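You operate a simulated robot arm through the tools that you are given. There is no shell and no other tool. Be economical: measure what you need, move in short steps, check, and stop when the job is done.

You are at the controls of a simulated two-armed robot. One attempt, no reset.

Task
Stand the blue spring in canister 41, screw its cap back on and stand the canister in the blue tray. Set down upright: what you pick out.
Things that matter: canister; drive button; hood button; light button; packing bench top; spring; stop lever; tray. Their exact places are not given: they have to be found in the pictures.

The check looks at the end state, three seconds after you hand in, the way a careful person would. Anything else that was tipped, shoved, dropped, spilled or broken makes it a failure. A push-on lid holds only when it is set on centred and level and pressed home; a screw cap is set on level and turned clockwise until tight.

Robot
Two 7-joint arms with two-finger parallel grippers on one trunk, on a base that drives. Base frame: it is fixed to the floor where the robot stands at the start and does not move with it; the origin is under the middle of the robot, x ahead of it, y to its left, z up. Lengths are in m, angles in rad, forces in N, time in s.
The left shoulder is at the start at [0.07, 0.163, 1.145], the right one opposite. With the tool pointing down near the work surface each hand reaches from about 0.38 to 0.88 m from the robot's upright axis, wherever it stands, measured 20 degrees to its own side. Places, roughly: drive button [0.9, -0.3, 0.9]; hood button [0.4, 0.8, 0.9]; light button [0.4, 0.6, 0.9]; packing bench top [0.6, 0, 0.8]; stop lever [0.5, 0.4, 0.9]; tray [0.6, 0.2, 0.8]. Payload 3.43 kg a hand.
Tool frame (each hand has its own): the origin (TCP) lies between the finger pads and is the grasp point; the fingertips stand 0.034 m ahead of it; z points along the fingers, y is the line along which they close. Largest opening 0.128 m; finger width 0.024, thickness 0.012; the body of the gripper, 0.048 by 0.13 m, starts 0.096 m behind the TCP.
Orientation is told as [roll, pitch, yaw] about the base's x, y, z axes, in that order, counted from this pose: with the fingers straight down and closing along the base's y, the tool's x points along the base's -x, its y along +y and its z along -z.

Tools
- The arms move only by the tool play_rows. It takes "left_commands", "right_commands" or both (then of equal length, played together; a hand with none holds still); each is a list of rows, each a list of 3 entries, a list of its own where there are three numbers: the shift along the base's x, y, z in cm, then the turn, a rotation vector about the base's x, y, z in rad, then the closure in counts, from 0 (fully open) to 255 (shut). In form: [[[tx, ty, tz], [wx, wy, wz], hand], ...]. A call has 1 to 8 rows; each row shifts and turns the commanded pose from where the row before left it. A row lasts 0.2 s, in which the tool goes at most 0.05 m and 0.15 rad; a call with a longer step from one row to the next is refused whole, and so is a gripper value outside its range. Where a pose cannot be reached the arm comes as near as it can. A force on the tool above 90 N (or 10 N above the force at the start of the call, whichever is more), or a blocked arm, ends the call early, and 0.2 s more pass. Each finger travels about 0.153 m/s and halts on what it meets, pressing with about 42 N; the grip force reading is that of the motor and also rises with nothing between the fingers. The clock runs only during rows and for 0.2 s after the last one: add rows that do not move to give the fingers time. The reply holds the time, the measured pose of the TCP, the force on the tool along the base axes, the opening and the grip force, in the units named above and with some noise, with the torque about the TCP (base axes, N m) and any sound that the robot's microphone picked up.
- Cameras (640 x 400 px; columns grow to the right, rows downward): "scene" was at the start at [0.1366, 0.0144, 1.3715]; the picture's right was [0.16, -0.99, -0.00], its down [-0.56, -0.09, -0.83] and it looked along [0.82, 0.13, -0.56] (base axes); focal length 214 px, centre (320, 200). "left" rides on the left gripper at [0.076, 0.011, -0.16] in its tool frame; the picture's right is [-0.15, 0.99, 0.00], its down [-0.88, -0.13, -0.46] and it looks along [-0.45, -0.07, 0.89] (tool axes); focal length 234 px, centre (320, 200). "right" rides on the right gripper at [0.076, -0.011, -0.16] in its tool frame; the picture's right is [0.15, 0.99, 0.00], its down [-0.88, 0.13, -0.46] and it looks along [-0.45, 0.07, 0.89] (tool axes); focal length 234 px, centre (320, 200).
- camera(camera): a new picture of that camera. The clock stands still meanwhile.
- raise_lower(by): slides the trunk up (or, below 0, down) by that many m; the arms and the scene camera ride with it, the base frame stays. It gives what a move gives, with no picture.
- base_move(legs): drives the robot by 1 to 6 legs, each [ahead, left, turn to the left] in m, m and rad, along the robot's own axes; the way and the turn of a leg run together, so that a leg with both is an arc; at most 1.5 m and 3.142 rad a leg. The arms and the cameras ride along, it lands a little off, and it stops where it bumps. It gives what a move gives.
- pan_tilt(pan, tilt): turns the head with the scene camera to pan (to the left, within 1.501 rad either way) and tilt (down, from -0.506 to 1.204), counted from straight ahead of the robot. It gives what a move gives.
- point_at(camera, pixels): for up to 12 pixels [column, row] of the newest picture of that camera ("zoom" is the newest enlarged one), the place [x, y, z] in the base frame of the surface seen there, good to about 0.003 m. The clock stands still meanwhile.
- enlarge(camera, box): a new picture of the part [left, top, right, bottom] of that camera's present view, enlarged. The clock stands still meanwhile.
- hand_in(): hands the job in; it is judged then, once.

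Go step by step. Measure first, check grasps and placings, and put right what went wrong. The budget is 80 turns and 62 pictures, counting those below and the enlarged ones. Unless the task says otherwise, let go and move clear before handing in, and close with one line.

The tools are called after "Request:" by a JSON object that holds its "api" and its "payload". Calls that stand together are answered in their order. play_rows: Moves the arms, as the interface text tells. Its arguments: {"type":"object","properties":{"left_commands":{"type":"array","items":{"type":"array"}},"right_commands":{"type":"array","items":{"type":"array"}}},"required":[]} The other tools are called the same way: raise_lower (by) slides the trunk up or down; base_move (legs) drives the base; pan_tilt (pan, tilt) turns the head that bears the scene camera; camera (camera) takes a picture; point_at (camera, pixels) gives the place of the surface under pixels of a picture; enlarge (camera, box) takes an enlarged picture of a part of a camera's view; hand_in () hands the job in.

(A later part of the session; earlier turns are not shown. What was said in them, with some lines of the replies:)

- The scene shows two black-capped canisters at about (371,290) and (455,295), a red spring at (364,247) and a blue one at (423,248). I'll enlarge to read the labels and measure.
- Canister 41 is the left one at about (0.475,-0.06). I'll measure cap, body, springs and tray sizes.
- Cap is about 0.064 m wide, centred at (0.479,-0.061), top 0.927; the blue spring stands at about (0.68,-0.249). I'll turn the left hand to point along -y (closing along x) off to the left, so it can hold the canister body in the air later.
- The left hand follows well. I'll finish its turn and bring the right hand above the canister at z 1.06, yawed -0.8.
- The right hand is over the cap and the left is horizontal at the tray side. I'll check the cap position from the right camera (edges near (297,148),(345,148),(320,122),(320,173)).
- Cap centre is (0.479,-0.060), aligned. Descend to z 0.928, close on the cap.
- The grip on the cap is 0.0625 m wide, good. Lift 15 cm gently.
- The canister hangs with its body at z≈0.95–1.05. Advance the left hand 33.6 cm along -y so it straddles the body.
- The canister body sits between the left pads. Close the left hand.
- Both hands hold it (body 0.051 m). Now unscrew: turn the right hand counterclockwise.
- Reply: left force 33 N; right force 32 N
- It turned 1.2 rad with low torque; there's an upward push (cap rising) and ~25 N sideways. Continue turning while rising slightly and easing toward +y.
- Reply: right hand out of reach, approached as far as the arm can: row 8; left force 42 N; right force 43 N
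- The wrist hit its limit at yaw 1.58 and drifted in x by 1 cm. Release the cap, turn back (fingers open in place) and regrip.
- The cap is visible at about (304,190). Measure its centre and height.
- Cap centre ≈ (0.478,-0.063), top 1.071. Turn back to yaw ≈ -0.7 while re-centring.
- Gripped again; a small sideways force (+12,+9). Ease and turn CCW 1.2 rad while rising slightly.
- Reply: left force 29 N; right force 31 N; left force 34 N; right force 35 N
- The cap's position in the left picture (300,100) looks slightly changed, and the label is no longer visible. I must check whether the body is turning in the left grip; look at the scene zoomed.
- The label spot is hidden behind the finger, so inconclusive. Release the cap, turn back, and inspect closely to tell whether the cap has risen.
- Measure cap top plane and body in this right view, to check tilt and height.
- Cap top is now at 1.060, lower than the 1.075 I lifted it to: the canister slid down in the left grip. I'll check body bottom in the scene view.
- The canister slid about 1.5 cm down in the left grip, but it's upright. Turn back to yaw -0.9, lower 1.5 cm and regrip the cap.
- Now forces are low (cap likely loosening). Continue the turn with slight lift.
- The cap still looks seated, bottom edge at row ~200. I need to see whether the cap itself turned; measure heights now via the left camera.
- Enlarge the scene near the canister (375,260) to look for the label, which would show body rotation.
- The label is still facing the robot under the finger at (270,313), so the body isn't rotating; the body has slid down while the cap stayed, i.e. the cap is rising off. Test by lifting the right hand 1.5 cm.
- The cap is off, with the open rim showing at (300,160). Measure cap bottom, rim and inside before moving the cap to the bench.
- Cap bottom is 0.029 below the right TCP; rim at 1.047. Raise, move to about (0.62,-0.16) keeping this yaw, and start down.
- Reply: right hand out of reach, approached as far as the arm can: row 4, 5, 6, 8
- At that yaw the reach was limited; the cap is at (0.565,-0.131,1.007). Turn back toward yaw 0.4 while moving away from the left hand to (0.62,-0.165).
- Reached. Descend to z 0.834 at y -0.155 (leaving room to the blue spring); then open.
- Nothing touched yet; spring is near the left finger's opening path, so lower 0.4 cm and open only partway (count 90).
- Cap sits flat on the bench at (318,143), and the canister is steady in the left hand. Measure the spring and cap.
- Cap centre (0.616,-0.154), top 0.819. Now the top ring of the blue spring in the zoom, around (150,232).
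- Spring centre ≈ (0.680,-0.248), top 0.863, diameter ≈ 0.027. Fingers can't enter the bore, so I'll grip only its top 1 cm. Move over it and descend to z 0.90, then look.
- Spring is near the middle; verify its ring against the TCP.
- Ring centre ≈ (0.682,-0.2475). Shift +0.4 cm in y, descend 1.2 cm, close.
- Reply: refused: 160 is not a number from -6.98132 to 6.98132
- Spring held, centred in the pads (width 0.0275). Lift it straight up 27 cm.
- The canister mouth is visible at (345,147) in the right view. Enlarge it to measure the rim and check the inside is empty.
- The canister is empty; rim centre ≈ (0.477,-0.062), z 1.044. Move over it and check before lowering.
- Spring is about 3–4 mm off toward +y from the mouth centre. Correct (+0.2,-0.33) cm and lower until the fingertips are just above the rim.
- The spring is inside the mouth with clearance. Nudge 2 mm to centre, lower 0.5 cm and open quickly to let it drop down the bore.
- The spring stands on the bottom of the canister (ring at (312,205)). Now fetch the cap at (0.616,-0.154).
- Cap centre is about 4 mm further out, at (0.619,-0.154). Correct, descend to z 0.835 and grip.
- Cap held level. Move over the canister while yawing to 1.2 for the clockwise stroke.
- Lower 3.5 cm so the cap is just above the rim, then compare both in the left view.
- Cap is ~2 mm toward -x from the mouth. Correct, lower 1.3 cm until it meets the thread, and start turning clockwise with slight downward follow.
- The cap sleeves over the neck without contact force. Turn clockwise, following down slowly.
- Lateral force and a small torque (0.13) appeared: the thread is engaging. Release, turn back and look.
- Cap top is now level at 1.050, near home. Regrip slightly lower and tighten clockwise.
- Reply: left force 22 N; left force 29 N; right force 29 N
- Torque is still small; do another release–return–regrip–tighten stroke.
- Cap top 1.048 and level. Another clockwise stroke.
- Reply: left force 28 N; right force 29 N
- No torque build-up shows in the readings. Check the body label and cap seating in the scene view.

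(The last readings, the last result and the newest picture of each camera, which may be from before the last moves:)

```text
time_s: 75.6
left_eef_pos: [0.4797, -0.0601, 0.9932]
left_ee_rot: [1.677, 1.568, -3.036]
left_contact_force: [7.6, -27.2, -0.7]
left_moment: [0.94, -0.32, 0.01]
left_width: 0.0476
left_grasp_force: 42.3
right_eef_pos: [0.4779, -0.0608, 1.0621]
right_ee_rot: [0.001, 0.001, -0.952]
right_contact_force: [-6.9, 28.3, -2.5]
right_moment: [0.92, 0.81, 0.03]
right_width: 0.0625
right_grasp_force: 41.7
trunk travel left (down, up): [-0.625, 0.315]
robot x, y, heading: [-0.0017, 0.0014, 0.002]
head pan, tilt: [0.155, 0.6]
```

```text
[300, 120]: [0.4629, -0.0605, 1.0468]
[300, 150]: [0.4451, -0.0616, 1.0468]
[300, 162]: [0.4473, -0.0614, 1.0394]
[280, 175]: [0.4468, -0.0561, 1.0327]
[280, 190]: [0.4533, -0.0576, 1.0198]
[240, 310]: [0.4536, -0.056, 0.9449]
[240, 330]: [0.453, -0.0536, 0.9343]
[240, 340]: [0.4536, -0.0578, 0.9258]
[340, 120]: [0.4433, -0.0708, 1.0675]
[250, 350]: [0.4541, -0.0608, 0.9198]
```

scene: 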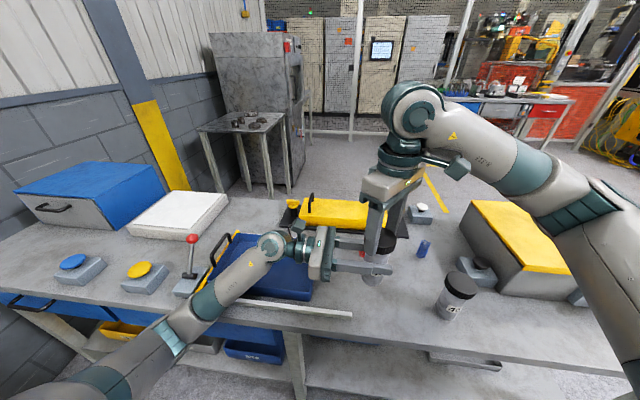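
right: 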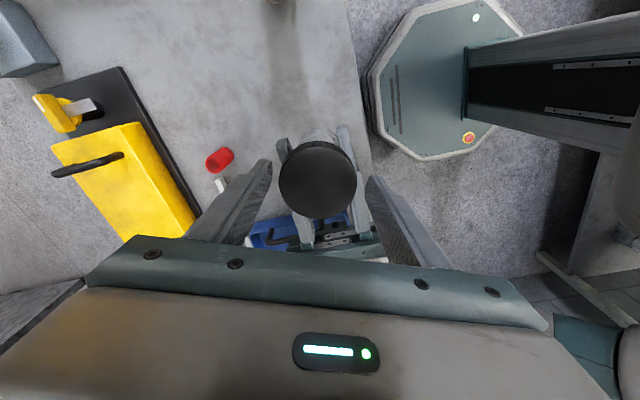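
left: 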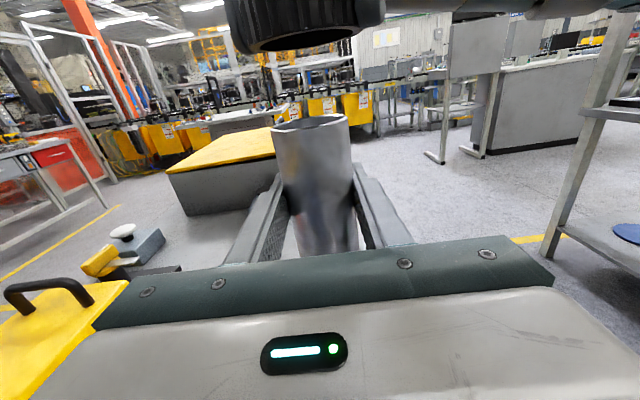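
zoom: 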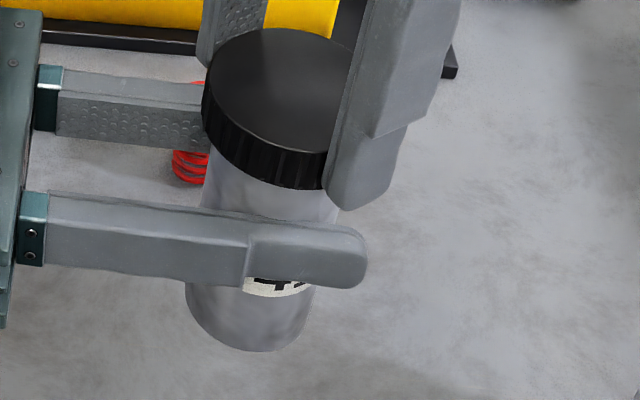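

Total height is back to ≈0.128 (cap top 1.047, bottom ≈0.919), same as at start, so the cap is nearly or fully home. One more stroke to be sure it's tight, watching the label at (275,285).

Request:
{"api": "play_rows", "payload": {"right_commands": [[[0, 0, 0], [0, 0, 0], 90], [[0, 0, 0], [0, 0, 0.15], 90], [[0, 0, 0], [0, 0, 0.15], 90], [[0, 0, 0], [0, 0, 0.15], 90], [[0, 0, 0], [0, 0, 0.15], 90], [[0, 0, 0], [0, 0, 0.15], 90], [[0, 0, 0], [0, 0, 0.15], 90], [[0, 0, 0], [0, 0, 0.15], 90]]}}

Request:
{"api": "play_rows", "payload": {"right_commands": [[[0, 0, 0], [0, 0, 0.15], 90], [[0, 0, 0], [0, 0, 0.15], 90], [[0, 0, 0], [0, 0, 0.15], 90], [[0, 0, 0], [0, 0, 0.15], 90], [[0, 0, 0], [0, 0, 0.15], 90], [[0, 0, 0], [0, 0, 0.15], 90], [[0, -0.05, -0.1], [0, 0, 0.15], 90], [[0, 0, 0], [0, 0, 0], 90]]}}

Request:
{"api": "play_rows", "payload": {"right_commands": [[[0, 0, 0], [0, 0, 0], 255], [[0, 0, 0], [0, 0, 0], 255], [[0, 0, 0], [0, 0, 0], 255], [[0, 0, 0], [0, 0, -0.15], 255], [[0, 0, 0], [0, 0, -0.15], 255], [[0, 0, 0], [0, 0, -0.15], 255], [[0, 0, 0], [0, 0, -0.15], 255], [[0, 0, 0], [0, 0, -0.15], 255]]}}

Request:
{"api": "play_rows", "payload": {"right_commands": [[[0, 0, 0], [0, 0, -0.15], 255], [[0, 0, 0], [0, 0, -0.15], 255], [[0, 0, 0], [0, 0, -0.15], 255], [[0, 0, 0], [0, 0, -0.15], 255], [[0, 0, 0], [0, 0, -0.15], 255], [[0, 0, 0], [0, 0, -0.15], 255], [[0, 0, 0], [0, 0, -0.15], 255], [[0, 0, 0], [0, 0, -0.15], 255]]}}

Request:
{"api": "enlarge", "payload": {"camera": "scene", "box": [345, 225, 425, 295]}}

```text
time_s: 77.4
left_eef_pos: [0.4805, -0.0594, 0.9935]
left_ee_rot: [1.662, 1.568, -3.051]
left_contact_force: [0.6, -0.9, -1.0]
left_moment: [0.0, 0.02, -0.02]
left_width: 0.0478
left_grasp_force: 42.0
right_eef_pos: [0.4799, -0.0616, 1.0604]
right_ee_rot: [0.0, 0.001, 0.101]
right_contact_force: [1.0, 0.5, 0.6]
right_moment: [0.0, 0.0, 0.04]
right_width: 0.0831
right_grasp_force: 0.2
trunk travel left (down, up): [-0.625, 0.315]
robot x, y, heading: [-0.0008, -0.001, -0.001]
head pan, tilt: [0.155, 0.6]
```

```text
time_s: 79.2
left_eef_pos: [0.4797, -0.0595, 0.993]
left_ee_rot: [1.688, 1.568, -3.025]
left_contact_force: [0.2, -0.1, -0.4]
left_moment: [-0.01, 0.02, 0.0]
left_width: 0.0481
left_grasp_force: 42.0
right_eef_pos: [0.4789, -0.0629, 1.061]
right_ee_rot: [0.001, 0.0, 1.152]
right_contact_force: [-0.3, 0.2, 1.0]
right_moment: [0.0, 0.0, 0.03]
right_width: 0.0827
right_grasp_force: 0.0
trunk travel left (down, up): [-0.625, 0.315]
robot x, y, heading: [-0.0008, 0.0026, -0.003]
head pan, tilt: [0.155, 0.6]
```

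```text
time_s: 81.0
left_eef_pos: [0.4807, -0.0603, 0.9918]
left_ee_rot: [1.61, 1.57, -3.101]
left_contact_force: [-4.0, 1.6, -1.4]
left_moment: [-0.12, -0.24, -1.71]
left_width: 0.0487
left_grasp_force: 42.3
right_eef_pos: [0.4783, -0.0627, 1.0608]
right_ee_rot: [0.001, 0.0, 0.4]
right_contact_force: [2.8, -2.1, -1.2]
right_moment: [-0.03, 0.03, 1.64]
right_width: 0.0628
right_grasp_force: 41.8
trunk travel left (down, up): [-0.625, 0.315]
robot x, y, heading: [0.0019, 0.0005, -0.0]
head pan, tilt: [0.155, 0.6]
```

```text
time_s: 82.8
left_eef_pos: [0.4793, -0.0591, 0.9932]
left_ee_rot: [1.163, 1.568, 2.733]
left_contact_force: [4.3, 15.3, -3.2]
left_moment: [-0.54, 0.33, -1.35]
left_width: 0.048
left_grasp_force: 41.9
right_eef_pos: [0.4804, -0.065, 1.0617]
right_ee_rot: [-0.003, -0.004, -0.805]
right_contact_force: [-4.7, -15.9, 0.8]
right_moment: [-0.49, -0.1, 1.38]
right_width: 0.0629
right_grasp_force: 41.7
trunk travel left (down, up): [-0.625, 0.315]
robot x, y, heading: [0.0011, -0.002, -0.005]
head pan, tilt: [0.155, 0.6]
```

```text
5.71 times, centred on (385, 260) of scene
```

zoom: 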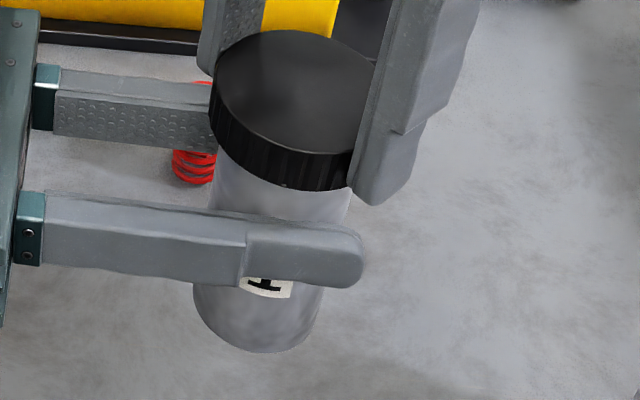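

Torque reached 1.6 N·m and the body began to slip: the cap is tight. Now the right hand carries the canister: open the left hand and back it out along +y.

Request:
{"api": "play_rows", "payload": {"left_commands": [[[0, 0, 0], [0, 0, 0], 0], [[0, 0, 0], [0, 0, 0], 0], [[0, 1, 0], [0, 0, 0], 0], [[0, 4, 0], [0, 0, 0], 0], [[0, 4.5, 0], [0, 0, 0], 0], [[0, 4.5, 0], [0, 0, 0], 0], [[0, 4.5, 0], [0, 0, 0], 0], [[0, 4.5, 0], [0, 0, 0], 0]]}}

Request:
{"api": "camera", "payload": {"camera": "scene"}}

```text
time_s: 84.6
left_eef_pos: [0.4812, 0.172, 0.9952]
left_ee_rot: [2.075, 1.567, -2.639]
left_contact_force: [0.2, 0.0, -0.2]
left_moment: [0.01, -0.02, -0.01]
left_width: 0.1282
left_grasp_force: 0.0
right_eef_pos: [0.4794, -0.062, 1.0611]
right_ee_rot: [0.0, 0.001, -0.8]
right_contact_force: [1.2, 0.2, -4.3]
right_moment: [-0.01, 0.0, 0.04]
right_width: 0.0629
right_grasp_force: 41.7
trunk travel left (down, up): [-0.625, 0.315]
robot x, y, heading: [0.0012, 0.0017, -0.0]
head pan, tilt: [0.155, 0.6]
```

```text
10 pictures are left
```

scene: 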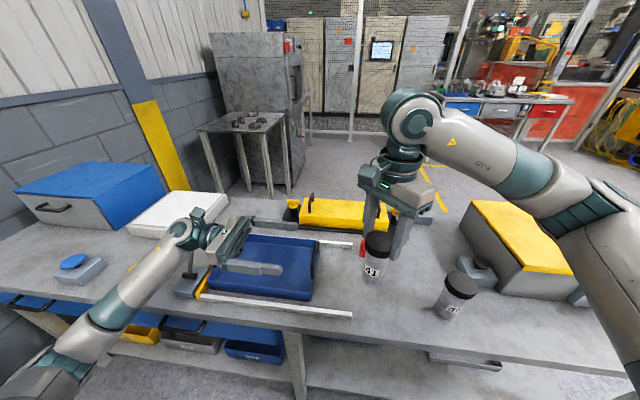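

The canister hangs upright from the right hand. Clear the left arm up and left while raising the right 4 cm and yawing to about 0.2.

Request:
{"api": "play_rows", "payload": {"left_commands": [[[-1, 3.5, 2.5], [0, 0, 0], 0], [[-1, 3.5, 2.5], [0, 0, 0], 0], [[-1, 3.5, 2.5], [0, 0, 0], 0], [[-1, 3.5, 2.5], [0, 0, 0], 0], [[-1, 3.5, 2.5], [0, 0, 0], 0], [[-1, 3.5, 2.5], [0, 0, 0], 0], [[-1, 3.5, 2.5], [0, 0, 0], 0], [[-1, 3.5, 2.5], [0, 0, 0], 0]], "right_commands": [[[0, 0, 0.5], [0, 0, 0.1], 255], [[0, 0, 0.5], [0, 0, 0.12], 255], [[0, 0, 0.5], [0, 0, 0.13], 255], [[0, 0, 0.5], [0, 0, 0.13], 255], [[0, 0, 0.5], [0, 0, 0.13], 255], [[0, 0, 0.5], [0, 0, 0.13], 255], [[0, 0, 0.5], [0, 0, 0.13], 255], [[0, 0, 0.5], [0, 0, 0.13], 255]]}}

Request:
{"api": "camera", "payload": {"camera": "scene"}}

Request:
{"api": "point_at", "payload": {"camera": "scene", "pixels": [[265, 265], [230, 285], [300, 290], [240, 240], [310, 250], [320, 245], [315, 262], [265, 240], [205, 285]]}}

```text
time_s: 86.4
left_eef_pos: [0.4014, 0.4493, 1.1922]
left_ee_rot: [1.878, 1.569, -2.833]
left_contact_force: [0.3, 0.3, 0.6]
left_moment: [0.02, 0.0, -0.02]
left_width: 0.128
left_grasp_force: 0.1
right_eef_pos: [0.4784, -0.0635, 1.1003]
right_ee_rot: [0.0, 0.0, 0.202]
right_contact_force: [0.1, 0.4, -2.8]
right_moment: [0.02, 0.0, 0.0]
right_width: 0.0627
right_grasp_force: 41.5
trunk travel left (down, up): [-0.625, 0.315]
robot x, y, heading: [0.0004, -0.0015, -0.002]
head pan, tilt: [0.155, 0.6]
```

```text
9 pictures are left
```

scene: 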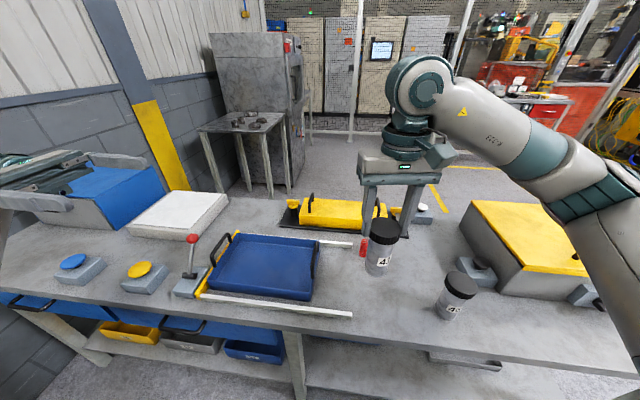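

```text
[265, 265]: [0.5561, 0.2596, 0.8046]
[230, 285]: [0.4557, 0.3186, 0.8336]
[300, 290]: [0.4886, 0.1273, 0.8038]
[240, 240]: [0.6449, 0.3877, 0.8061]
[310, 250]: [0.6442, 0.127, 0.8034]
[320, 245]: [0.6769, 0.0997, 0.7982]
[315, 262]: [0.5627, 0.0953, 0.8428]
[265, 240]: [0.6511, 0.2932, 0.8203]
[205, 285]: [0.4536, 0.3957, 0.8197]
```

Tray floor is z 0.804, interior about x 0.465–0.65, y 0.11–0.39. Carry the canister to (0.555,0.22).

Request:
{"api": "play_rows", "payload": {"right_commands": [[[0.96, 3.5, 0], [0, 0, 0], 255], [[0.96, 3.5, 0], [0, 0, 0], 255], [[0.96, 3.5, 0], [0, 0, 0], 255], [[0.96, 3.5, 0], [0, 0, 0], 255], [[0.96, 3.5, 0], [0, 0, 0], 255], [[0.96, 3.5, 0], [0, 0, 0], 255], [[0.96, 3.5, 0], [0, 0, 0], 255], [[0.96, 3.8, 0], [0, 0, 0], 255]]}}

Request:
{"api": "camera", "payload": {"camera": "scene"}}

```text
time_s: 88.2
left_eef_pos: [0.4017, 0.4508, 1.1909]
left_ee_rot: [2.622, 1.566, -2.091]
left_contact_force: [0.8, -0.5, 0.0]
left_moment: [-0.01, -0.01, 0.01]
left_width: 0.1279
left_grasp_force: 0.1
right_eef_pos: [0.5522, 0.2226, 1.1006]
right_ee_rot: [-0.002, -0.003, 0.201]
right_contact_force: [-0.5, 0.1, -3.0]
right_moment: [-0.01, 0.02, -0.02]
right_width: 0.063
right_grasp_force: 42.2
trunk travel left (down, up): [-0.625, 0.315]
robot x, y, heading: [-0.0015, 0.0006, 0.001]
head pan, tilt: [0.155, 0.6]
```

```text
8 pictures are left
```

scene: 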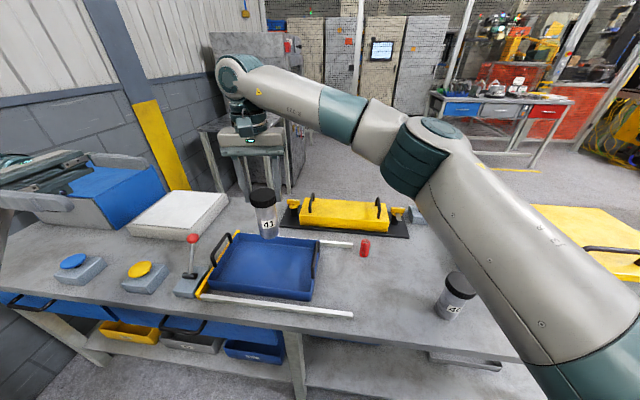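

Over the tray. Lower 14.5 cm, then inspect.

Request:
{"api": "play_rows", "payload": {"right_commands": [[[0, 0, -3], [0, 0, 0], 255], [[0, 0, -3.5], [0, 0, 0], 255], [[0, 0, -3.5], [0, 0, 0], 255], [[0, 0, -2.5], [0, 0, 0], 255], [[0, 0, -1.5], [0, 0, 0], 255], [[0, 0, -0.5], [0, 0, 0], 255], [[0, 0, 0], [0, 0, 0], 255]]}}

Request:
{"api": "enlarge", "payload": {"camera": "scene", "box": [190, 180, 350, 310]}}

```text
time_s: 89.8
left_eef_pos: [0.4022, 0.4477, 1.1916]
left_ee_rot: [1.892, 1.568, -2.819]
left_contact_force: [-0.1, -0.2, -0.6]
left_moment: [0.01, -0.01, 0.0]
left_width: 0.128
left_grasp_force: 0.0
right_eef_pos: [0.5554, 0.2225, 0.9549]
right_ee_rot: [0.001, -0.001, 0.2]
right_contact_force: [0.0, 0.5, -3.9]
right_moment: [0.02, -0.01, 0.03]
right_width: 0.0629
right_grasp_force: 42.0
trunk travel left (down, up): [-0.625, 0.315]
robot x, y, heading: [-0.0014, -0.0031, -0.0]
head pan, tilt: [0.155, 0.6]
```

```text
3.08 times, centred on (270, 245) of scene
```

zoom: 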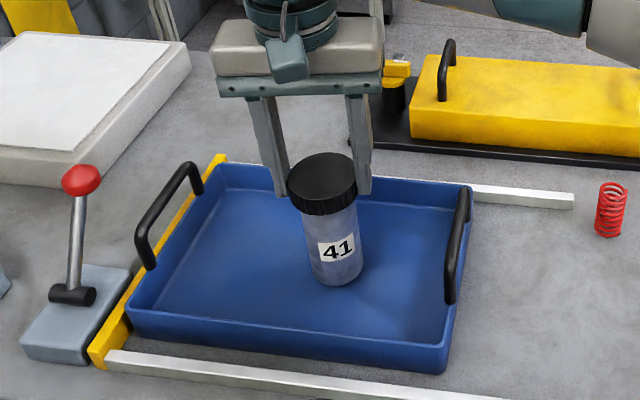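

Upright and just above the floor (weight -3.9 N still on the hand). Lower in small steps until it touches.

Request:
{"api": "play_rows", "payload": {"right_commands": [[[0, 0, -0.2], [0, 0, 0], 255], [[0, 0, -0.2], [0, 0, 0], 255], [[0, 0, -0.2], [0, 0, 0], 255], [[0, 0, 0], [0, 0, 0], 255]]}}

```text
time_s: 90.8
left_eef_pos: [0.4023, 0.4478, 1.1925]
left_ee_rot: [1.904, 1.571, -2.803]
left_contact_force: [0.5, 0.3, 0.1]
left_moment: [0.02, 0.01, 0.02]
left_width: 0.128
left_grasp_force: 0.1
right_eef_pos: [0.5549, 0.2206, 0.9486]
right_ee_rot: [0.0, 0.0, 0.201]
right_contact_force: [0.1, 0.3, -2.9]
right_moment: [0.01, 0.01, -0.01]
right_width: 0.0628
right_grasp_force: 41.8
trunk travel left (down, up): [-0.625, 0.315]
robot x, y, heading: [-0.0001, 0.0032, 0.004]
head pan, tilt: [0.155, 0.6]
```

Request:
{"api": "play_rows", "payload": {"right_commands": [[[0, 0, -0.15], [0, 0, 0], 255], [[0, 0, -0.15], [0, 0, 0], 255], [[0, 0, 0], [0, 0, 0], 255]]}}

```text
time_s: 91.6
left_eef_pos: [0.4009, 0.4495, 1.1924]
left_ee_rot: [1.934, 1.569, -2.778]
left_contact_force: [0.3, 0.3, 0.3]
left_moment: [-0.01, 0.0, 0.01]
left_width: 0.1278
left_grasp_force: 0.1
right_eef_pos: [0.556, 0.2208, 0.9474]
right_ee_rot: [0.0, 0.002, 0.201]
right_contact_force: [0.6, 0.2, 0.9]
right_moment: [0.07, -0.29, 0.02]
right_width: 0.063
right_grasp_force: 41.8
trunk travel left (down, up): [-0.625, 0.315]
robot x, y, heading: [-0.0024, 0.001, 0.001]
head pan, tilt: [0.155, 0.6]
```

Contact: the load went from -2.9 to +0.9 N. Press a hair more, open, and lift clear.

Request:
{"api": "play_rows", "payload": {"right_commands": [[[0, 0, -0.05], [0, 0, 0], 255], [[0, 0, 0], [0, 0, 0], 90], [[0, 0, 0], [0, 0, 0], 60], [[0, 0, 2], [0, 0, 0], 60], [[0, 0, 4], [0, 0, 0], 60], [[0, 0, 4.5], [0, 0, 0], 60], [[0, 0, 4.5], [0, 0, 0], 60], [[0, 0, 4.5], [0, 0, 0], 60]]}}

Request:
{"api": "play_rows", "payload": {"right_commands": [[[-1, -4.5, 0], [0, 0, 0], 60], [[-1, -4.5, 0], [0, 0, 0], 60], [[-1, -4.5, 0], [0, 0, 0], 60], [[-1, -4.5, 0], [0, 0, 0], 60], [[-1, -4.5, 0], [0, 0, 0], 60], [[-1, -4.5, 0], [0, 0, 0], 60]]}}

Request:
{"api": "camera", "payload": {"camera": "scene"}}

Request:
{"api": "enlarge", "payload": {"camera": "scene", "box": [190, 190, 350, 310]}}

Request:
{"api": "point_at", "payload": {"camera": "zoom", "pixels": [[323, 150], [295, 150], [350, 150], [323, 135], [323, 165], [335, 255]]}}

```text
time_s: 93.4
left_eef_pos: [0.4005, 0.4477, 1.1915]
left_ee_rot: [2.771, 1.571, -1.939]
left_contact_force: [-0.3, 0.3, -0.5]
left_moment: [-0.02, 0.02, 0.03]
left_width: 0.1278
left_grasp_force: 0.1
right_eef_pos: [0.5508, 0.2218, 1.1426]
right_ee_rot: [-0.004, 0.0, 0.201]
right_contact_force: [-0.5, 0.2, 0.4]
right_moment: [0.02, -0.01, 0.01]
right_width: 0.0979
right_grasp_force: 0.1
trunk travel left (down, up): [-0.625, 0.315]
robot x, y, heading: [-0.0046, -0.0016, -0.002]
head pan, tilt: [0.155, 0.6]
```

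```text
time_s: 94.8
left_eef_pos: [0.4009, 0.447, 1.1922]
left_ee_rot: [0.616, 1.57, 2.184]
left_contact_force: [-0.7, 0.3, -0.3]
left_moment: [0.01, 0.0, 0.03]
left_width: 0.1278
left_grasp_force: 0.0
right_eef_pos: [0.4952, -0.0525, 1.1374]
right_ee_rot: [0.002, -0.001, 0.198]
right_contact_force: [0.1, -0.2, -0.5]
right_moment: [0.01, -0.02, 0.0]
right_width: 0.0982
right_grasp_force: 0.0
trunk travel left (down, up): [-0.625, 0.315]
robot x, y, heading: [-0.0004, -0.001, 0.0]
head pan, tilt: [0.155, 0.6]
```

```text
6 pictures are left
```

scene: 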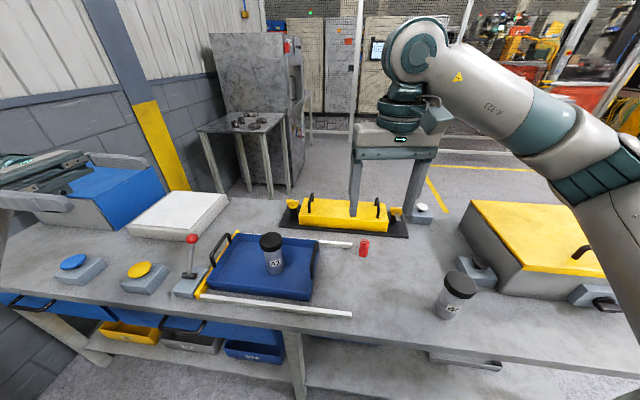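

```text
3.33 times, centred on (270, 250) of scene
```

zoom: 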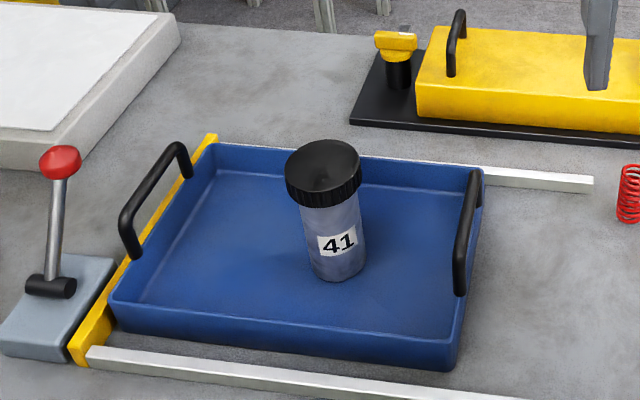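

```text
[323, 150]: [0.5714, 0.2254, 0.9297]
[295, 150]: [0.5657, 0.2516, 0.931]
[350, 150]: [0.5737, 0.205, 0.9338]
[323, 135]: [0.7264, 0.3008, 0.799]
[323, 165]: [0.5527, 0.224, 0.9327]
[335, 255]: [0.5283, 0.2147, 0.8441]
```

Canister 41 stands upright in the blue tray at (0.556,0.222), with its cap level at z 0.932. That is 0.128 m above the tray floor, the same height as at the start. Both hands are clear, and the red spring and canister 46 look undisturbed, so I'm handing in.

Request:
{"api": "hand_in", "payload": {}}

```text
The job is handed in.
```

I handed in with the blue spring in canister 41, its cap screwed tight and the canister upright in the blue tray. I last saw the spring itself just after it dropped in, when it was standing on the canister floor; the capped canister can't be looked into.
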